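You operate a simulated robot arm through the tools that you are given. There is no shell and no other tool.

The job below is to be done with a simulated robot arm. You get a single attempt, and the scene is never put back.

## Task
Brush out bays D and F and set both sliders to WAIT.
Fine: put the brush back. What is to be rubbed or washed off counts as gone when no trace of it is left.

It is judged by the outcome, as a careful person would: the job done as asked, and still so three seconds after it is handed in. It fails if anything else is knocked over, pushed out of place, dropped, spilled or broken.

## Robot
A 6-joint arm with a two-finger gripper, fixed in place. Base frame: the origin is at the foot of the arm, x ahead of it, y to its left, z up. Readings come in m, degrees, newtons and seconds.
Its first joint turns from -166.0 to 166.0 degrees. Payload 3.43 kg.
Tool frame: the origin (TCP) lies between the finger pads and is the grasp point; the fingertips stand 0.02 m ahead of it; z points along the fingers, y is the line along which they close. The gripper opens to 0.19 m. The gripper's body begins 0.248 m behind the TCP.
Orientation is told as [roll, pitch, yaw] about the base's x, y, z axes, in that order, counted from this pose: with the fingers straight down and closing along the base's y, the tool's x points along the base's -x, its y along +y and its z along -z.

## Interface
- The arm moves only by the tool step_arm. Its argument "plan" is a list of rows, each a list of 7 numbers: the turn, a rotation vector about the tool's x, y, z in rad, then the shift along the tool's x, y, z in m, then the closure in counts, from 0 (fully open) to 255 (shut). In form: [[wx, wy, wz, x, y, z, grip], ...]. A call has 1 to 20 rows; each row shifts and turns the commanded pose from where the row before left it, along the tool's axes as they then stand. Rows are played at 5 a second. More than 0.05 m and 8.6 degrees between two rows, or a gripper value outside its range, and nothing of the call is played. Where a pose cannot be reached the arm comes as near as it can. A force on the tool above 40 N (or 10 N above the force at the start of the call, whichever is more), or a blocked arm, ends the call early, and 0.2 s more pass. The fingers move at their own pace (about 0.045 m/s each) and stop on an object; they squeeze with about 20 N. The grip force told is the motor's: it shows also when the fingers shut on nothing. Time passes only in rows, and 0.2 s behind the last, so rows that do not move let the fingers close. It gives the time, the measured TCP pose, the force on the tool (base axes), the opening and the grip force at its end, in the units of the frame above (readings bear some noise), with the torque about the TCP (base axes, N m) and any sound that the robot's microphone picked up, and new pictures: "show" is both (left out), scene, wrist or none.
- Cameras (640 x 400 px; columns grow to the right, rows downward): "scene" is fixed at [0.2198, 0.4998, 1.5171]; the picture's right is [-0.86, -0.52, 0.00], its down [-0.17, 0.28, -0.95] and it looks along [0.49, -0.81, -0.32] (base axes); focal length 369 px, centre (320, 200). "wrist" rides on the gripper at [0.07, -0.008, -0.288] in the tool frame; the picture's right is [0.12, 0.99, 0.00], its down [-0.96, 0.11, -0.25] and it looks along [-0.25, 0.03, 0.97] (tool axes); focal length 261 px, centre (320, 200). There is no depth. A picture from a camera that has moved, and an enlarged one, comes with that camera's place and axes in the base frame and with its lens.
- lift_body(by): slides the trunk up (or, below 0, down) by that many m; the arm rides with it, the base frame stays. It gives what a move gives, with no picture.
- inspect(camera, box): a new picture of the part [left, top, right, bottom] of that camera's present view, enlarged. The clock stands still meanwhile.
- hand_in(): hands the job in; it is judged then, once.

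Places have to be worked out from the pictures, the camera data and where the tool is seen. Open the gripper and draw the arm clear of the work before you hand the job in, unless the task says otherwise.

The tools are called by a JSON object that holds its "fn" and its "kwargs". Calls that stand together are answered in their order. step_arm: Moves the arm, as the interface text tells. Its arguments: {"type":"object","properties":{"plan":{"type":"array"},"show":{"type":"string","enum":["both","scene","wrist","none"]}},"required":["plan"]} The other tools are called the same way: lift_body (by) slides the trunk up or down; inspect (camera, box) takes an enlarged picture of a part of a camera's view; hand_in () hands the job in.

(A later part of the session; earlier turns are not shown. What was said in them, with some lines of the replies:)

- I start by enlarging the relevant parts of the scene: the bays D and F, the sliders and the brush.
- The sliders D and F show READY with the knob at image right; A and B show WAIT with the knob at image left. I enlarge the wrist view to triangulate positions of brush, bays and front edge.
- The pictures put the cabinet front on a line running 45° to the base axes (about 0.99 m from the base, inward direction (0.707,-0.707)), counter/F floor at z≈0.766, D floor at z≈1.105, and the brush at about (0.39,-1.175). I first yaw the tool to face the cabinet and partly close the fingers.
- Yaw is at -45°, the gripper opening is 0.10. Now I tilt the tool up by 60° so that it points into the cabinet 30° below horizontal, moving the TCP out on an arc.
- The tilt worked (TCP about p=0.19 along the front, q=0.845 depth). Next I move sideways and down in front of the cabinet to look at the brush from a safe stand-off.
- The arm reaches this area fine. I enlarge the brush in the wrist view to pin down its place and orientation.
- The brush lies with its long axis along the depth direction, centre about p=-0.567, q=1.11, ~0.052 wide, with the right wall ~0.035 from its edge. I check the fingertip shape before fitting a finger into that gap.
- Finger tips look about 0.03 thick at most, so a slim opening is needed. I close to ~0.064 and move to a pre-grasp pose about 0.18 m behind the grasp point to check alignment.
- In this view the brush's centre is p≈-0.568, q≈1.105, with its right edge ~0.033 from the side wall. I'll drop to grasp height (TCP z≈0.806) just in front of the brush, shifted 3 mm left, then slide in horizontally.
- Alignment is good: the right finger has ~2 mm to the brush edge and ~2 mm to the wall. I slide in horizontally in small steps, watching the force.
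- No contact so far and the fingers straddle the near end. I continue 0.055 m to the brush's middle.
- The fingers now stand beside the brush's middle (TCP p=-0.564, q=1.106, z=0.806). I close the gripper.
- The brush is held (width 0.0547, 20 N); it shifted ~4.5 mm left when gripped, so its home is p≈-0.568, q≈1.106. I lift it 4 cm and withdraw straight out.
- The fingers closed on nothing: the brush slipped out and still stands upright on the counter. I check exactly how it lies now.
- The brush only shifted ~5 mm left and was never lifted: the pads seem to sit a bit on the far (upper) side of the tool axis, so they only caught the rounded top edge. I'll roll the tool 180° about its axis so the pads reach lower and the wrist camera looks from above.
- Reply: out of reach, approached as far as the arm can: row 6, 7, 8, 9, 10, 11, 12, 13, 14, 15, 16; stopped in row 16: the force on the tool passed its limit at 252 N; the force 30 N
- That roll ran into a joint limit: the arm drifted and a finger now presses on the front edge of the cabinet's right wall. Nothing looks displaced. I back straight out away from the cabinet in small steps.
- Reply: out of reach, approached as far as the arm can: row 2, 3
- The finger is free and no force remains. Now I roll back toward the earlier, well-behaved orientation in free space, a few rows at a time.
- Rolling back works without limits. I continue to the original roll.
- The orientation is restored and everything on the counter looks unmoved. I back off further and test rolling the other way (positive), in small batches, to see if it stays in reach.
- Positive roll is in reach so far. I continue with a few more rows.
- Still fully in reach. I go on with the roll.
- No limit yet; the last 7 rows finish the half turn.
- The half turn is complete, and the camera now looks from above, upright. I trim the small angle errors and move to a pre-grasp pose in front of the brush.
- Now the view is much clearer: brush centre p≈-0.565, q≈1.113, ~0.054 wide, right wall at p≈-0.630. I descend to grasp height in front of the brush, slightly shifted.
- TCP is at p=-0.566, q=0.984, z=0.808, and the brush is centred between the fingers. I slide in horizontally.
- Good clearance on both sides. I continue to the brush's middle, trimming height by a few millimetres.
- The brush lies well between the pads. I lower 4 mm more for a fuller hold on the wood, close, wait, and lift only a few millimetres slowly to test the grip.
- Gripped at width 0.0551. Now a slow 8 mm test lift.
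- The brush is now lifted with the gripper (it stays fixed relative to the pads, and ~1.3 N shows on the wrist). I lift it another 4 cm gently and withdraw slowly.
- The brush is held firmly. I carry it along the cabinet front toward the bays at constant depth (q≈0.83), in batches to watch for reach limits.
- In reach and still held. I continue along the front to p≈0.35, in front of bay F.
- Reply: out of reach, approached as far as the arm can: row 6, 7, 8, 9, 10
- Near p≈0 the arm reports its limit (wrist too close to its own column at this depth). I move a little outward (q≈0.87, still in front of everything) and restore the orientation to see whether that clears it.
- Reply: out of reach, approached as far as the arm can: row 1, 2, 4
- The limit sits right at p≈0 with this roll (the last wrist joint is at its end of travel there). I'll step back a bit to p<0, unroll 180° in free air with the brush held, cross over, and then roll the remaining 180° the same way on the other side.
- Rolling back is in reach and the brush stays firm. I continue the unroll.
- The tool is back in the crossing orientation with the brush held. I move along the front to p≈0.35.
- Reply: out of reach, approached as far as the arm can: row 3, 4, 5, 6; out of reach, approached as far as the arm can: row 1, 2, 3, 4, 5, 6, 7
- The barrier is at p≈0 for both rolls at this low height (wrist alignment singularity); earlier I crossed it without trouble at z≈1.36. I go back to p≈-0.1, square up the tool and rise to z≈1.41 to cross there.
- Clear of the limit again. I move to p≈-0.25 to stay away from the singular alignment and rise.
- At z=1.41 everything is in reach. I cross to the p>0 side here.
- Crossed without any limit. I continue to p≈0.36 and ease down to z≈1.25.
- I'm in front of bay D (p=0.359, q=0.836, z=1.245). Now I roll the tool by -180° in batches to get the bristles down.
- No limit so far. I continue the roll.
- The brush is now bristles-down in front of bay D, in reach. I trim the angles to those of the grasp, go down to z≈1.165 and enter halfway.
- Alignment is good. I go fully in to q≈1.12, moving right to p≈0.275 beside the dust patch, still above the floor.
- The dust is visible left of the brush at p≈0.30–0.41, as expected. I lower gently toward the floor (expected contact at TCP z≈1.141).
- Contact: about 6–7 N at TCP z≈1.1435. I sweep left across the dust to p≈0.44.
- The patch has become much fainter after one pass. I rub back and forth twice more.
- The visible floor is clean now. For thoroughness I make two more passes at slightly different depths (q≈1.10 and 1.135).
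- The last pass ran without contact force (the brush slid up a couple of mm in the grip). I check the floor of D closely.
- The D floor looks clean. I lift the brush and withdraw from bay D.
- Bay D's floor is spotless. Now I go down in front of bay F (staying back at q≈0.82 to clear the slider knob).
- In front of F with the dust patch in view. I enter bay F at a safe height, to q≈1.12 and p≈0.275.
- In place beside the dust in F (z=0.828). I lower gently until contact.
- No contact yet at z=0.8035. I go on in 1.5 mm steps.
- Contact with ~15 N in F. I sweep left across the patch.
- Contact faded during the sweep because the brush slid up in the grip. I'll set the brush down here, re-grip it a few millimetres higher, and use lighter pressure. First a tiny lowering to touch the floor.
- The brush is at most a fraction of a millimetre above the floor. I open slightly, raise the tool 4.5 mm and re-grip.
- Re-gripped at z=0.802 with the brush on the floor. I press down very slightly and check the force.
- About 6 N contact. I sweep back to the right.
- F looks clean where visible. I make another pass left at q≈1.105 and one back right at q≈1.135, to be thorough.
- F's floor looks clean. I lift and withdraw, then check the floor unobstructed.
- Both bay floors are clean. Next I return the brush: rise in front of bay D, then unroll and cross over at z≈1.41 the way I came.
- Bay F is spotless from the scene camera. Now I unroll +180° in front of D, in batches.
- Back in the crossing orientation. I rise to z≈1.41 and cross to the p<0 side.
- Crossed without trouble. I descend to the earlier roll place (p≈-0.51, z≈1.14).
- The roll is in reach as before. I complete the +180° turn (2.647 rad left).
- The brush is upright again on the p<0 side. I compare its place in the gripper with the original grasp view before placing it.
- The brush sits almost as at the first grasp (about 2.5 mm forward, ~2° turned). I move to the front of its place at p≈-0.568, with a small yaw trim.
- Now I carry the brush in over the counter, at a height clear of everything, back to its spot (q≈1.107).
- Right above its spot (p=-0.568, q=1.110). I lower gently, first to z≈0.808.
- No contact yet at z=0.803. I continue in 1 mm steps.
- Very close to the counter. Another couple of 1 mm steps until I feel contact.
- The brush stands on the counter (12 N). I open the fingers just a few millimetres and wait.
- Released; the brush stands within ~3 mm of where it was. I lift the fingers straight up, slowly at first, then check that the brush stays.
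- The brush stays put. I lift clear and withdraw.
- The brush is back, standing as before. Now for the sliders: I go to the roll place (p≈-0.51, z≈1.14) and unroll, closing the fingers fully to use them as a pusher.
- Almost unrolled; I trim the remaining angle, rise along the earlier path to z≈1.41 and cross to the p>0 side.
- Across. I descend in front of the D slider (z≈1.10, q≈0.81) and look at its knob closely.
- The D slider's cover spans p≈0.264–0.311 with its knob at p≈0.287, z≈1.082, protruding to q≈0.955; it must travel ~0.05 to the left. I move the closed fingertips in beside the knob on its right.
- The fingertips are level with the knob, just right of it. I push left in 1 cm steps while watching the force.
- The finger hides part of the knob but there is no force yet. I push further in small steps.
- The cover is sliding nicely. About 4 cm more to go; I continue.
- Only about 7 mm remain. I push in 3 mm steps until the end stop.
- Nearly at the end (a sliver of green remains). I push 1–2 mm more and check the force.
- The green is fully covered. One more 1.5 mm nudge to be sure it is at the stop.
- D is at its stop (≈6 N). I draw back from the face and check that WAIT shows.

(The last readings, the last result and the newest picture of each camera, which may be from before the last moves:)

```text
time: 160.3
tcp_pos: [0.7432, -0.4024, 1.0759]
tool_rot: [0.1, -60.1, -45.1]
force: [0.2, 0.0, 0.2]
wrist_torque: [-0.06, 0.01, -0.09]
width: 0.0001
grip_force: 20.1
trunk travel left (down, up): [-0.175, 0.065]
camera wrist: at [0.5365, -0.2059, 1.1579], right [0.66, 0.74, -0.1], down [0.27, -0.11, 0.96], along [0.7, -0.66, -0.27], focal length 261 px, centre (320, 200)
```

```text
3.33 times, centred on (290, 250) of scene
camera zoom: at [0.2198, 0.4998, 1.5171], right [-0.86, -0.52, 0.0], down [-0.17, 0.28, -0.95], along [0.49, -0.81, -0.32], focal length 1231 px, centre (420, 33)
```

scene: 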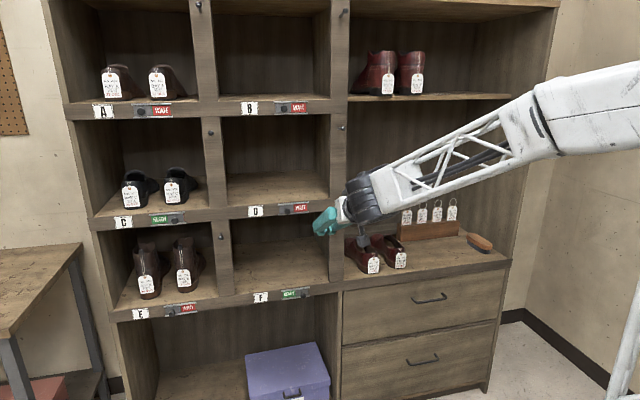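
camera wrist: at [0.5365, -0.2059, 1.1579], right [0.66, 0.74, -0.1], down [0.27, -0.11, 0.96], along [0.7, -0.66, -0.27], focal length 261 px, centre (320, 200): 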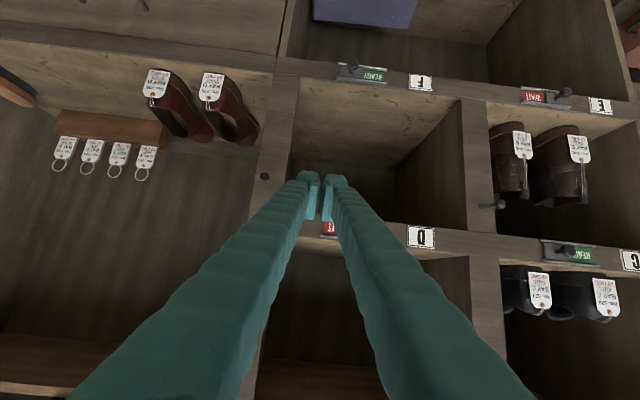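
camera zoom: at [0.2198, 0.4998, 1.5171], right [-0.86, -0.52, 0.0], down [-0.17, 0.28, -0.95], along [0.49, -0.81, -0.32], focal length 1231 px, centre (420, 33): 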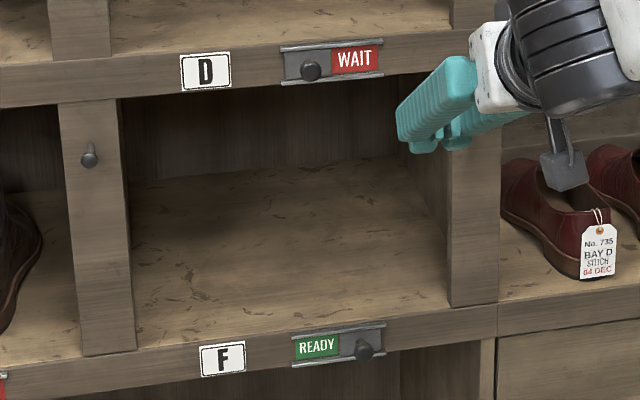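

D now reads WAIT. I go down in front of slider F (knob at p≈0.288, z≈0.746).

{"fn": "step_arm", "kwargs": {"plan": [[0, 0, 0, 0.0362, -0.002, 0.0209, 255], [0, 0, 0, 0.0362, -0.002, 0.0209, 255], [0, 0, 0, 0.0362, -0.002, 0.0209, 255], [0, 0, 0, 0.0362, -0.002, 0.0209, 255], [0, 0, 0, 0.0362, -0.002, 0.0209, 255], [0, 0, 0, 0.0362, -0.002, 0.0209, 255], [0, 0, 0, 0.0362, -0.002, 0.0209, 255], [0, 0, 0, 0.0362, -0.002, 0.0209, 255]], "show": "both"}}

{"fn": "inspect", "kwargs": {"camera": "scene", "box": [260, 270, 330, 320]}}

```text
time: 162.1
tcp_pos: [0.7354, -0.4143, 0.7481]
tool_rot: [-0.8, -59.9, -44.5]
force: [0.1, -0.2, 0.8]
wrist_torque: [0.06, 0.03, 0.06]
width: 0.0002
grip_force: 19.9
out of reach, approached as far as the arm can: row 8
trunk travel left (down, up): [-0.175, 0.065]
camera wrist: at [0.5289, -0.2175, 0.8295], right [0.66, 0.74, -0.11], down [0.28, -0.1, 0.96], along [0.7, -0.66, -0.27], focal length 261 px, centre (320, 200)
```

scene: 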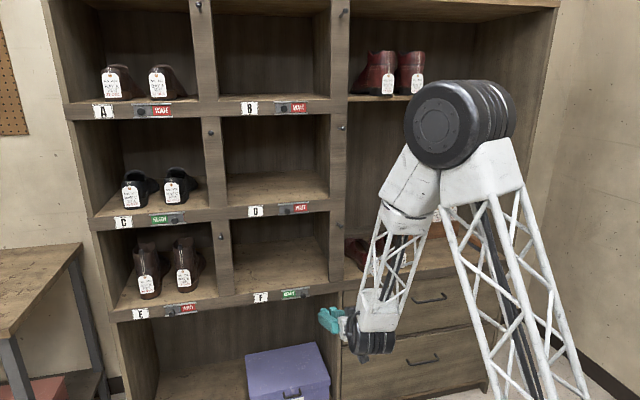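
wrist: 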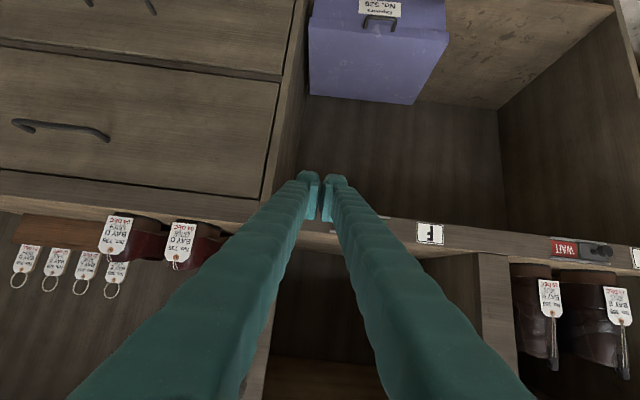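

```text
8.00 times, centred on (295, 295) of scene
camera zoom: at [0.2198, 0.4998, 1.5171], right [-0.86, -0.52, 0.0], down [-0.17, 0.28, -0.95], along [0.49, -0.81, -0.32], focal length 2954 px, centre (520, -560)
```

zoom: 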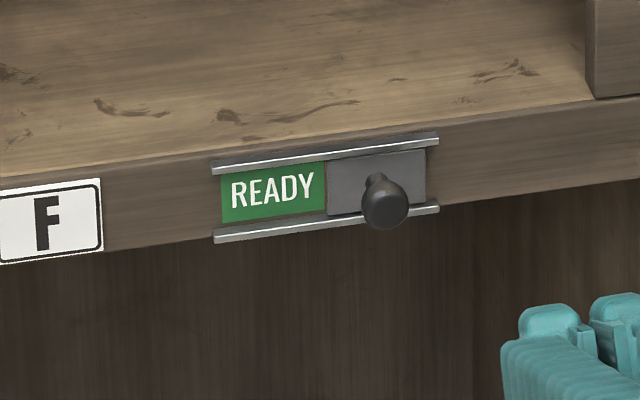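

The last row was at the edge of reach (arm folded). Moving outward should help; I advance to q≈0.90 and fix the small angle error.

{"fn": "step_arm", "kwargs": {"plan": [[0, 0, 0, -0.0192, 0, 0.0392, 255], [0, 0, 0, -0.0192, 0, 0.0392, 255], [-0.0135, 0, 0.008, 0, 0, 0, 255]], "show": "none"}}

{"fn": "inspect", "kwargs": {"camera": "scene", "box": [260, 270, 330, 320]}}

```text
time: 162.9
tcp_pos: [0.7988, -0.4769, 0.741]
tool_rot: [1.2, -60.0, -45.7]
force: [0.1, 0.2, -0.9]
wrist_torque: [0.01, -0.03, 0.0]
width: 0.0
grip_force: 20.1
trunk travel left (down, up): [-0.175, 0.065]
```

```text
8.00 times, centred on (295, 295) of scene
camera zoom: at [0.2198, 0.4998, 1.5171], right [-0.86, -0.52, 0.0], down [-0.17, 0.28, -0.95], along [0.49, -0.81, -0.32], focal length 2954 px, centre (520, -560)
```

zoom: 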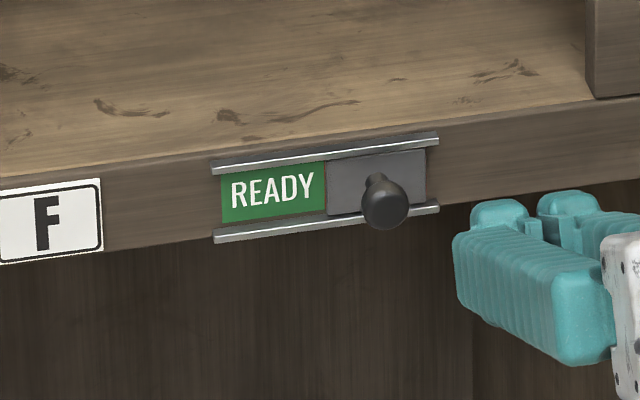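

In reach here. I undo the unneeded angle trim and move in beside the F knob (q≈0.945).

{"fn": "step_arm", "kwargs": {"plan": [[0.0135, 0, -0.008, 0, 0, 0, 255], [0, 0, 0, -0.0112, 0, 0.0183, 255], [0, 0, 0, -0.0112, 0, 0.0183, 255]], "show": "both"}}

{"fn": "inspect", "kwargs": {"camera": "scene", "box": [260, 270, 330, 320]}}

```text
time: 163.7
tcp_pos: [0.829, -0.5064, 0.7428]
tool_rot: [0.2, -60.1, -45.2]
force: [0.3, 0.6, 0.0]
wrist_torque: [0.04, 0.0, -0.01]
width: 0.0
grip_force: 20.1
trunk travel left (down, up): [-0.175, 0.065]
camera wrist: at [0.6213, -0.31, 0.8245], right [0.66, 0.74, -0.1], down [0.27, -0.11, 0.96], along [0.7, -0.66, -0.27], focal length 261 px, centre (320, 200)
```

scene: 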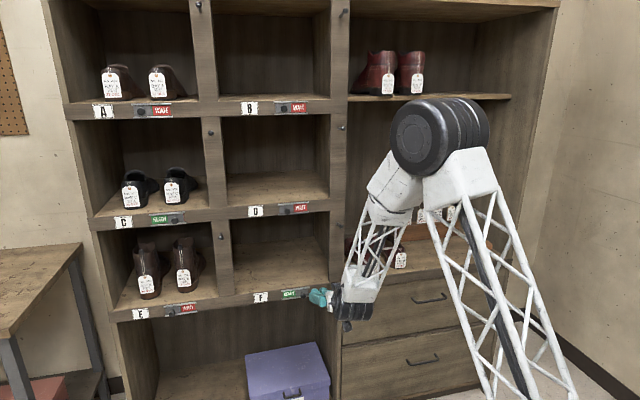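
wrist: 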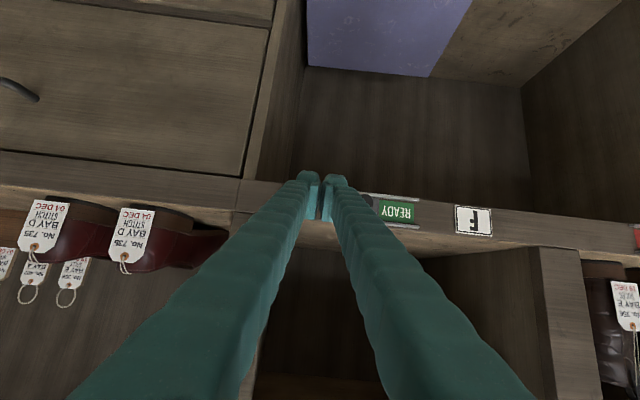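

```text
8.00 times, centred on (295, 295) of scene
camera zoom: at [0.2198, 0.4998, 1.5171], right [-0.86, -0.52, 0.0], down [-0.17, 0.28, -0.95], along [0.49, -0.81, -0.32], focal length 2954 px, centre (520, -560)
```

zoom: 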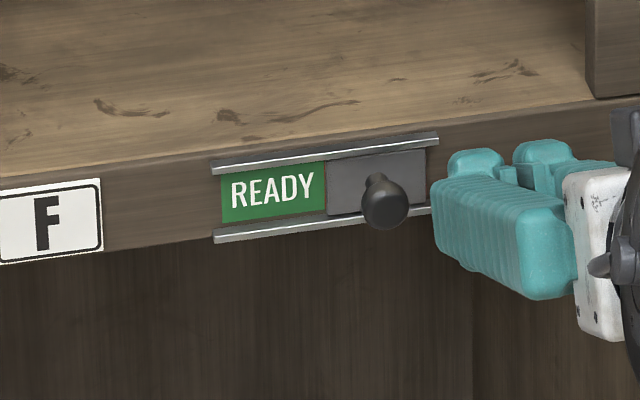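

Level with the F knob. I push left in the same way as for D.

{"fn": "step_arm", "kwargs": {"plan": [[0, 0, 0, 0, 0.01, 0, 255], [0, 0, 0, 0, 0.01, 0, 255], [0, 0, 0, 0, 0.01, 0, 255], [0, 0, 0, 0, 0.008, 0, 255]], "show": "none"}}

{"fn": "inspect", "kwargs": {"camera": "scene", "box": [260, 270, 330, 320]}}

```text
time: 164.7
tcp_pos: [0.8558, -0.4802, 0.7411]
tool_rot: [0.2, -60.2, -45.1]
force: [-0.1, -0.8, 0.2]
wrist_torque: [-0.01, 0.01, 0.05]
width: 0.0
grip_force: 20.0
trunk travel left (down, up): [-0.175, 0.065]
```

```text
8.00 times, centred on (295, 295) of scene
camera zoom: at [0.2198, 0.4998, 1.5171], right [-0.86, -0.52, 0.0], down [-0.17, 0.28, -0.95], along [0.49, -0.81, -0.32], focal length 2954 px, centre (520, -560)
```

zoom: 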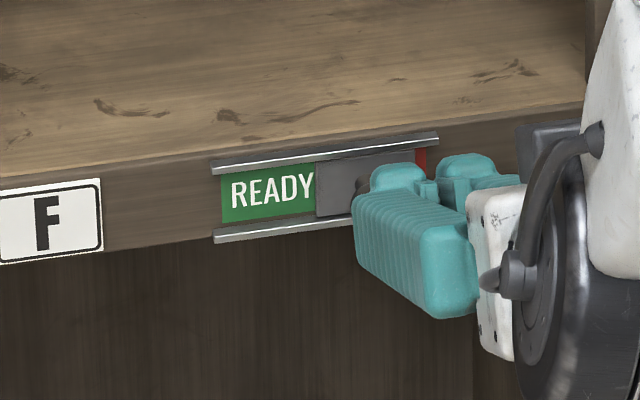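

The F cover started to move. I continue by ~3.6 cm.

{"fn": "step_arm", "kwargs": {"plan": [[0, 0, 0, 0, 0.009, 0, 255], [0, 0, 0, 0, 0.009, 0, 255], [0, 0, 0, 0, 0.009, 0, 255], [0, 0, 0, 0, 0.009, 0, 255]], "show": "none"}}

{"fn": "inspect", "kwargs": {"camera": "scene", "box": [260, 270, 330, 320]}}

```text
time: 165.7
tcp_pos: [0.8806, -0.4558, 0.7428]
tool_rot: [0.2, -60.1, -45.2]
force: [-0.5, -0.2, -1.1]
wrist_torque: [0.0, -0.01, 0.04]
width: 0.0002
grip_force: 20.2
trunk travel left (down, up): [-0.175, 0.065]
```

```text
8.00 times, centred on (295, 295) of scene
camera zoom: at [0.2198, 0.4998, 1.5171], right [-0.86, -0.52, 0.0], down [-0.17, 0.28, -0.95], along [0.49, -0.81, -0.32], focal length 2954 px, centre (520, -560)
```

zoom: 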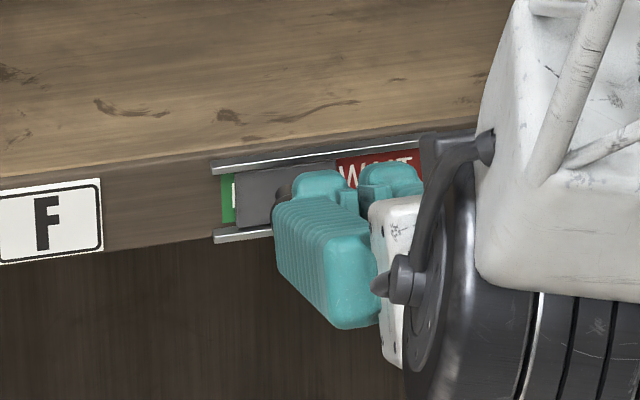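

About 6–7 mm remain. I finish in small steps.

{"fn": "step_arm", "kwargs": {"plan": [[0, 0, 0, 0, 0.003, 0, 255], [0, 0, 0, 0, 0.003, 0, 255]], "show": "none"}}

{"fn": "step_arm", "kwargs": {"plan": [[0, 0, 0, 0, 0.0015, 0, 255]], "show": "none"}}

{"fn": "inspect", "kwargs": {"camera": "scene", "box": [260, 270, 330, 320]}}

```text
time: 166.3
tcp_pos: [0.8859, -0.4503, 0.7425]
tool_rot: [0.3, -60.1, -45.2]
force: [-0.4, -0.6, -0.3]
wrist_torque: [0.0, 0.02, -0.01]
width: 0.0002
grip_force: 19.6
trunk travel left (down, up): [-0.175, 0.065]
```

```text
time: 166.7
tcp_pos: [0.887, -0.4498, 0.7421]
tool_rot: [0.2, -60.2, -45.2]
force: [-1.0, 0.4, 1.1]
wrist_torque: [0.03, -0.06, 0.02]
width: 0.0001
grip_force: 19.9
trunk travel left (down, up): [-0.175, 0.065]
```

```text
8.00 times, centred on (295, 295) of scene
camera zoom: at [0.2198, 0.4998, 1.5171], right [-0.86, -0.52, 0.0], down [-0.17, 0.28, -0.95], along [0.49, -0.81, -0.32], focal length 2954 px, centre (520, -560)
```

zoom: 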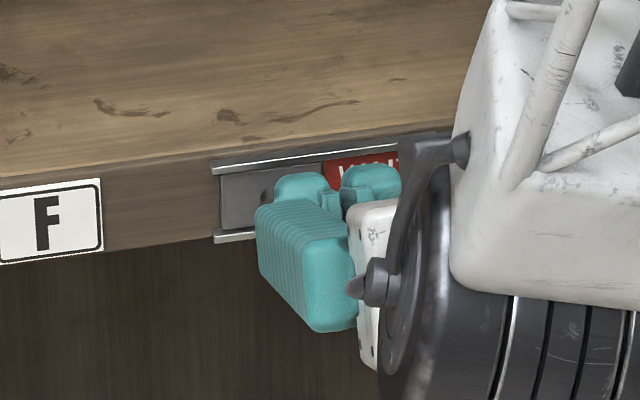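

The green is covered. One or two more 1.5 mm nudges until I feel the stop.

{"fn": "step_arm", "kwargs": {"plan": [[0, 0, 0, 0, 0.0015, 0, 255]], "show": "none"}}

```text
time: 167.1
tcp_pos: [0.8879, -0.4488, 0.7438]
tool_rot: [0.2, -60.1, -45.2]
force: [-4.5, -1.1, 0.8]
wrist_torque: [-0.03, -0.04, -0.01]
width: 0.0001
grip_force: 19.6
trunk travel left (down, up): [-0.175, 0.065]
```

The stop is felt (~5 N). I back off sideways, then withdraw outward and upward.

{"fn": "step_arm", "kwargs": {"plan": [[0, 0, 0, 0, -0.008, 0, 255], [0, 0, 0, 0, -0.015, 0, 255], [0, 0, 0, 0.0125, 0, -0.0217, 255], [0, 0, 0, 0.0125, 0, -0.0217, 255], [0, 0, 0, -0.0123, 0, -0.0336, 255], [0, 0, 0, -0.0123, 0, -0.0336, 255], [0, 0, 0, -0.0346, 0, -0.02, 255], [0, 0, 0, -0.0346, 0, -0.02, 255], [0, 0, 0, -0.0346, 0, -0.02, 255], [0, 0, 0, -0.0346, 0, -0.02, 255], [0, 0, 0, -0.0346, 0, -0.02, 255]], "show": "both"}}

{"fn": "inspect", "kwargs": {"camera": "scene", "box": [240, 190, 340, 310]}}

```text
time: 169.5
tcp_pos: [0.8037, -0.3972, 1.0008]
tool_rot: [0.3, -60.0, -45.2]
force: [0.8, -1.4, 0.0]
wrist_torque: [-0.04, -0.01, -0.02]
width: 0.0001
grip_force: 20.5
trunk travel left (down, up): [-0.175, 0.065]
camera wrist: at [0.5966, -0.2005, 1.0801], right [0.66, 0.74, -0.1], down [0.27, -0.11, 0.96], along [0.7, -0.66, -0.27], focal length 261 px, centre (320, 200)
```

scene: 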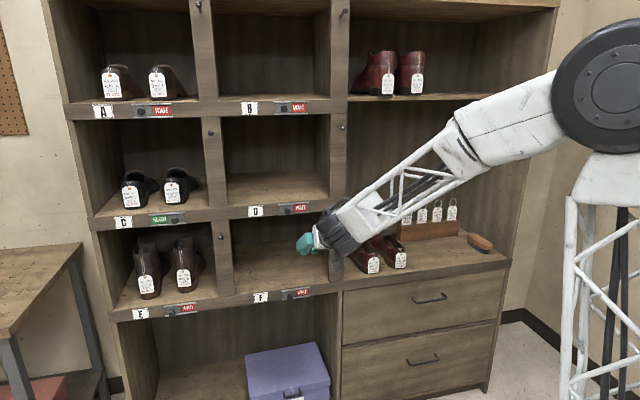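
wrist: 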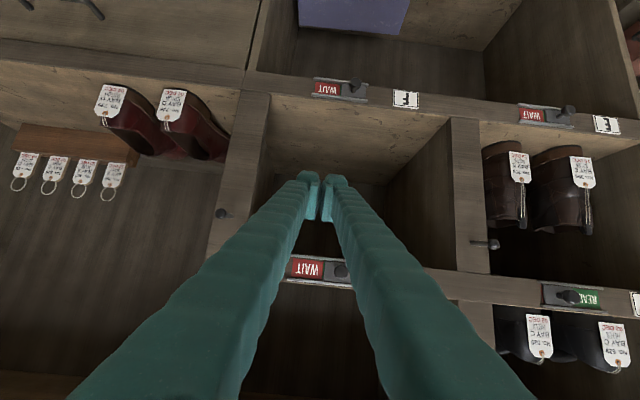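

```text
3.33 times, centred on (290, 250) of scene
camera zoom: at [0.2198, 0.4998, 1.5171], right [-0.86, -0.52, 0.0], down [-0.17, 0.28, -0.95], along [0.49, -0.81, -0.32], focal length 1231 px, centre (420, 33)
```

zoom: 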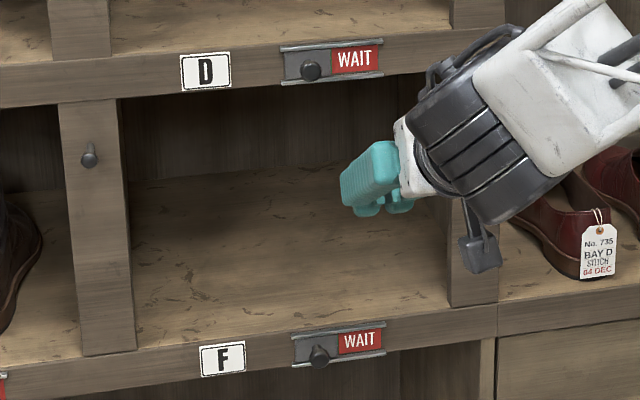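

Both sliders read WAIT. I rise clear of the cabinet front and then open the gripper.

{"fn": "step_arm", "kwargs": {"plan": [[0, 0, 0, 0.0125, 0, -0.0217, 255], [0, 0, 0, -0.0273, -0.004, -0.0227, 255], [0, 0, 0, -0.0273, -0.004, -0.0227, 255], [0, 0, 0, -0.0273, -0.004, -0.0227, 255], [0, 0, 0, -0.0273, -0.004, -0.0227, 255], [0, 0, 0, -0.0273, -0.004, -0.0227, 255], [0, 0, 0, -0.0273, -0.004, -0.0227, 255], [0, 0, 0, -0.0273, -0.004, -0.0227, 255], [0, 0, 0, -0.0273, -0.004, -0.0227, 255], [0, 0, 0, -0.0273, -0.004, -0.0227, 255], [0, 0, 0, -0.0273, -0.004, -0.0227, 255], [0, 0, 0, -0.0273, -0.004, -0.0227, 255]], "show": "scene"}}

```text
time: 172.1
tcp_pos: [0.7066, -0.3611, 1.3843]
tool_rot: [0.2, -60.2, -45.2]
force: [1.4, 0.3, 0.1]
wrist_torque: [0.02, 0.04, 0.03]
width: 0.0
grip_force: 20.2
trunk travel left (down, up): [-0.175, 0.065]
```

scene: 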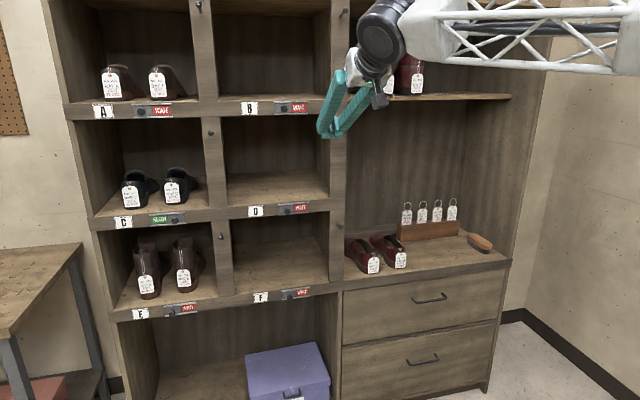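

Clear of the cabinet. I raise a little more, fold the tool back to pointing down away from the shelves, and open the gripper.

{"fn": "step_arm", "kwargs": {"plan": [[0, 0, 0, -0.0416, 0, -0.024, 200], [0, 0, 0, -0.0416, 0, -0.024, 120], [0, 0.1496, 0, 0.048, 0, 0, 60], [0, 0.1496, 0, 0.048, 0, 0, 0], [0, 0.1496, 0, 0.048, 0, 0, 0], [0, 0.1496, 0, 0.048, 0, 0, 0], [0, 0.1496, 0, 0.048, 0, 0, 0], [0, 0.1496, 0, 0.048, 0, 0, 0], [0, 0.1496, 0, 0.048, 0, 0, 0], [0, 0, 0, 0, 0, 0, 0], [0, 0, 0, 0, 0, 0, 0], [0, 0, 0, 0, 0, 0, 0]], "show": "both"}}

{"fn": "inspect", "kwargs": {"camera": "scene", "box": [80, 80, 340, 320]}}

{"fn": "inspect", "kwargs": {"camera": "scene", "box": [330, 180, 520, 300]}}

{"fn": "inspect", "kwargs": {"camera": "scene", "box": [220, 120, 340, 310]}}

```text
time: 174.7
tcp_pos: [0.5209, -0.1752, 1.2971]
tool_rot: [0.1, -0.1, -44.9]
force: [0.0, -0.4, -0.4]
wrist_torque: [0.01, 0.0, -0.03]
width: 0.1901
grip_force: 0.0
trunk travel left (down, up): [-0.175, 0.065]
camera wrist: at [0.4635, -0.1292, 1.5839], right [0.62, 0.79, 0.0], down [0.76, -0.6, 0.25], along [0.2, -0.15, -0.97], focal length 261 px, centre (320, 200)
```

scene: 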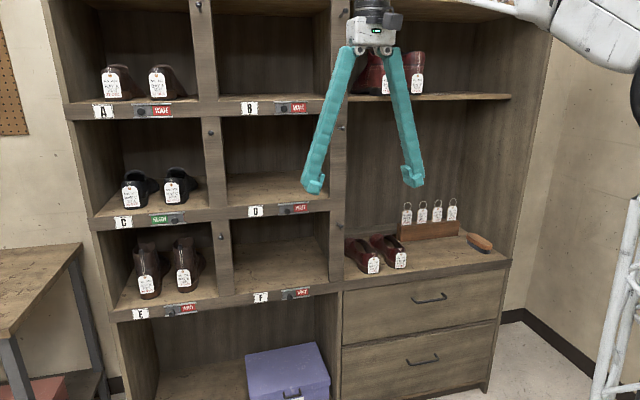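
wrist: 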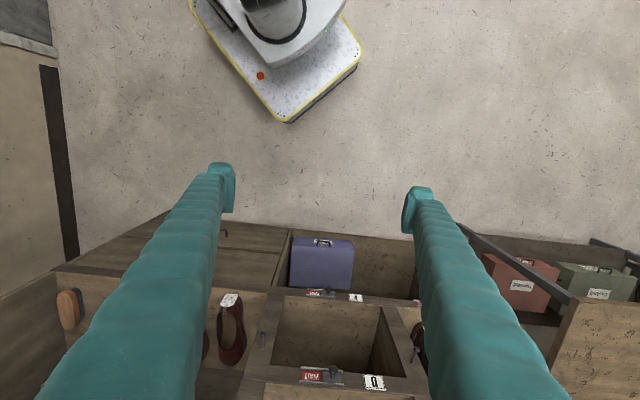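

```text
1.67 times, centred on (210, 200) of scene
camera zoom: at [0.2198, 0.4998, 1.5171], right [-0.86, -0.52, 0.0], down [-0.17, 0.28, -0.95], along [0.49, -0.81, -0.32], focal length 616 px, centre (503, 200)
```

zoom: 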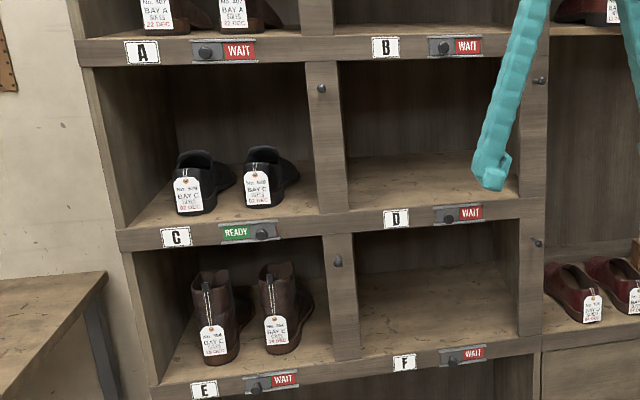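

```text
3.33 times, centred on (425, 240) of scene
camera zoom: at [0.2198, 0.4998, 1.5171], right [-0.86, -0.52, 0.0], down [-0.17, 0.28, -0.95], along [0.49, -0.81, -0.32], focal length 1231 px, centre (-30, 67)
```

zoom: 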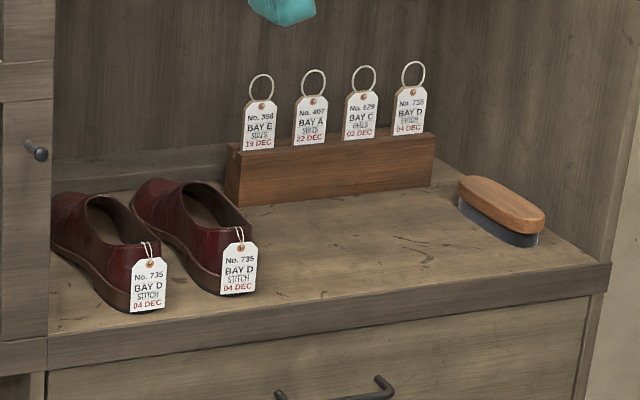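

```text
2.11 times, centred on (280, 215) of scene
camera zoom: at [0.2198, 0.4998, 1.5171], right [-0.86, -0.52, 0.0], down [-0.17, 0.28, -0.95], along [0.49, -0.81, -0.32], focal length 777 px, centre (404, 168)
```

zoom: 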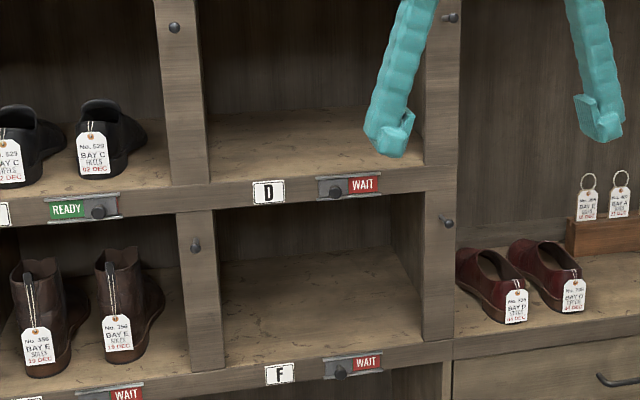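

All seems in order: D and F read WAIT, the brush is back, shoes and tags are unmoved. A last close look at both bay floors for any faint trace.

{"fn": "inspect", "kwargs": {"camera": "scene", "box": [225, 165, 335, 215]}}

{"fn": "inspect", "kwargs": {"camera": "scene", "box": [230, 240, 335, 305]}}

{"fn": "inspect", "kwargs": {"camera": "wrist", "box": [240, 280, 420, 400]}}

```text
5.82 times, centred on (280, 190) of scene
camera zoom: at [0.2198, 0.4998, 1.5171], right [-0.86, -0.52, 0.0], down [-0.17, 0.28, -0.95], along [0.49, -0.81, -0.32], focal length 2148 px, centre (553, 258)
```

zoom: 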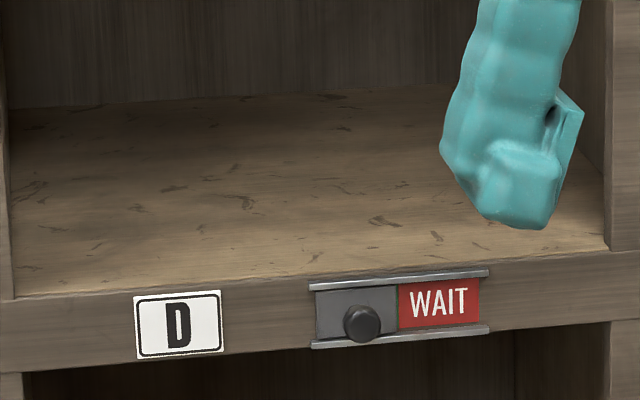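

```text
6.10 times, centred on (282, 272) of scene
camera zoom: at [0.2198, 0.4998, 1.5171], right [-0.86, -0.52, 0.0], down [-0.17, 0.28, -0.95], along [0.49, -0.81, -0.32], focal length 2251 px, centre (549, -242)
```

zoom: 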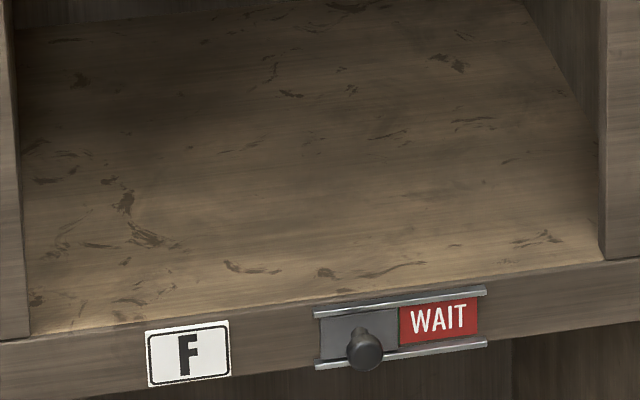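

```text
3.33 times, centred on (330, 340) of wrist
camera zoom: at [0.4635, -0.1292, 1.5839], right [0.62, 0.79, 0.0], down [0.76, -0.6, 0.25], along [0.2, -0.15, -0.97], focal length 869 px, centre (287, -267)
```

zoom: 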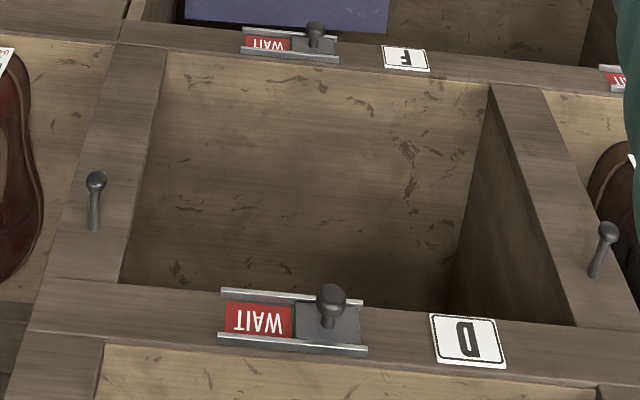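

Both bay floors show no trace of dust, D and F read WAIT with the sliders at their stops, the brush is back in place, the gripper is open and the arm is clear. I hand the job in.

{"fn": "hand_in", "kwargs": {}}

```text
The job is handed in.
```

Bays D and F are brushed out, both sliders read WAIT, and the brush is back on the counter, about 3 mm from where it stood. The last close-up pictures show no dust left on either floor. The gripper was open and the arm clear when I handed the job in.

- **First grip slipped:** my first attempt to pick up the brush failed. The fingers slid off it and shifted it about 5 mm on the counter. The second grip held.
- **Hard contact with the cabinet:** while turning the tool, the arm ran into a joint limit. One finger hit the front edge of the cabinet's right side wall, peaking at 252 N. I backed off straight away; nothing had moved and I saw no damage to the wall in the pictures.

The shoes, the tags in the rack and the other sliders look unchanged.
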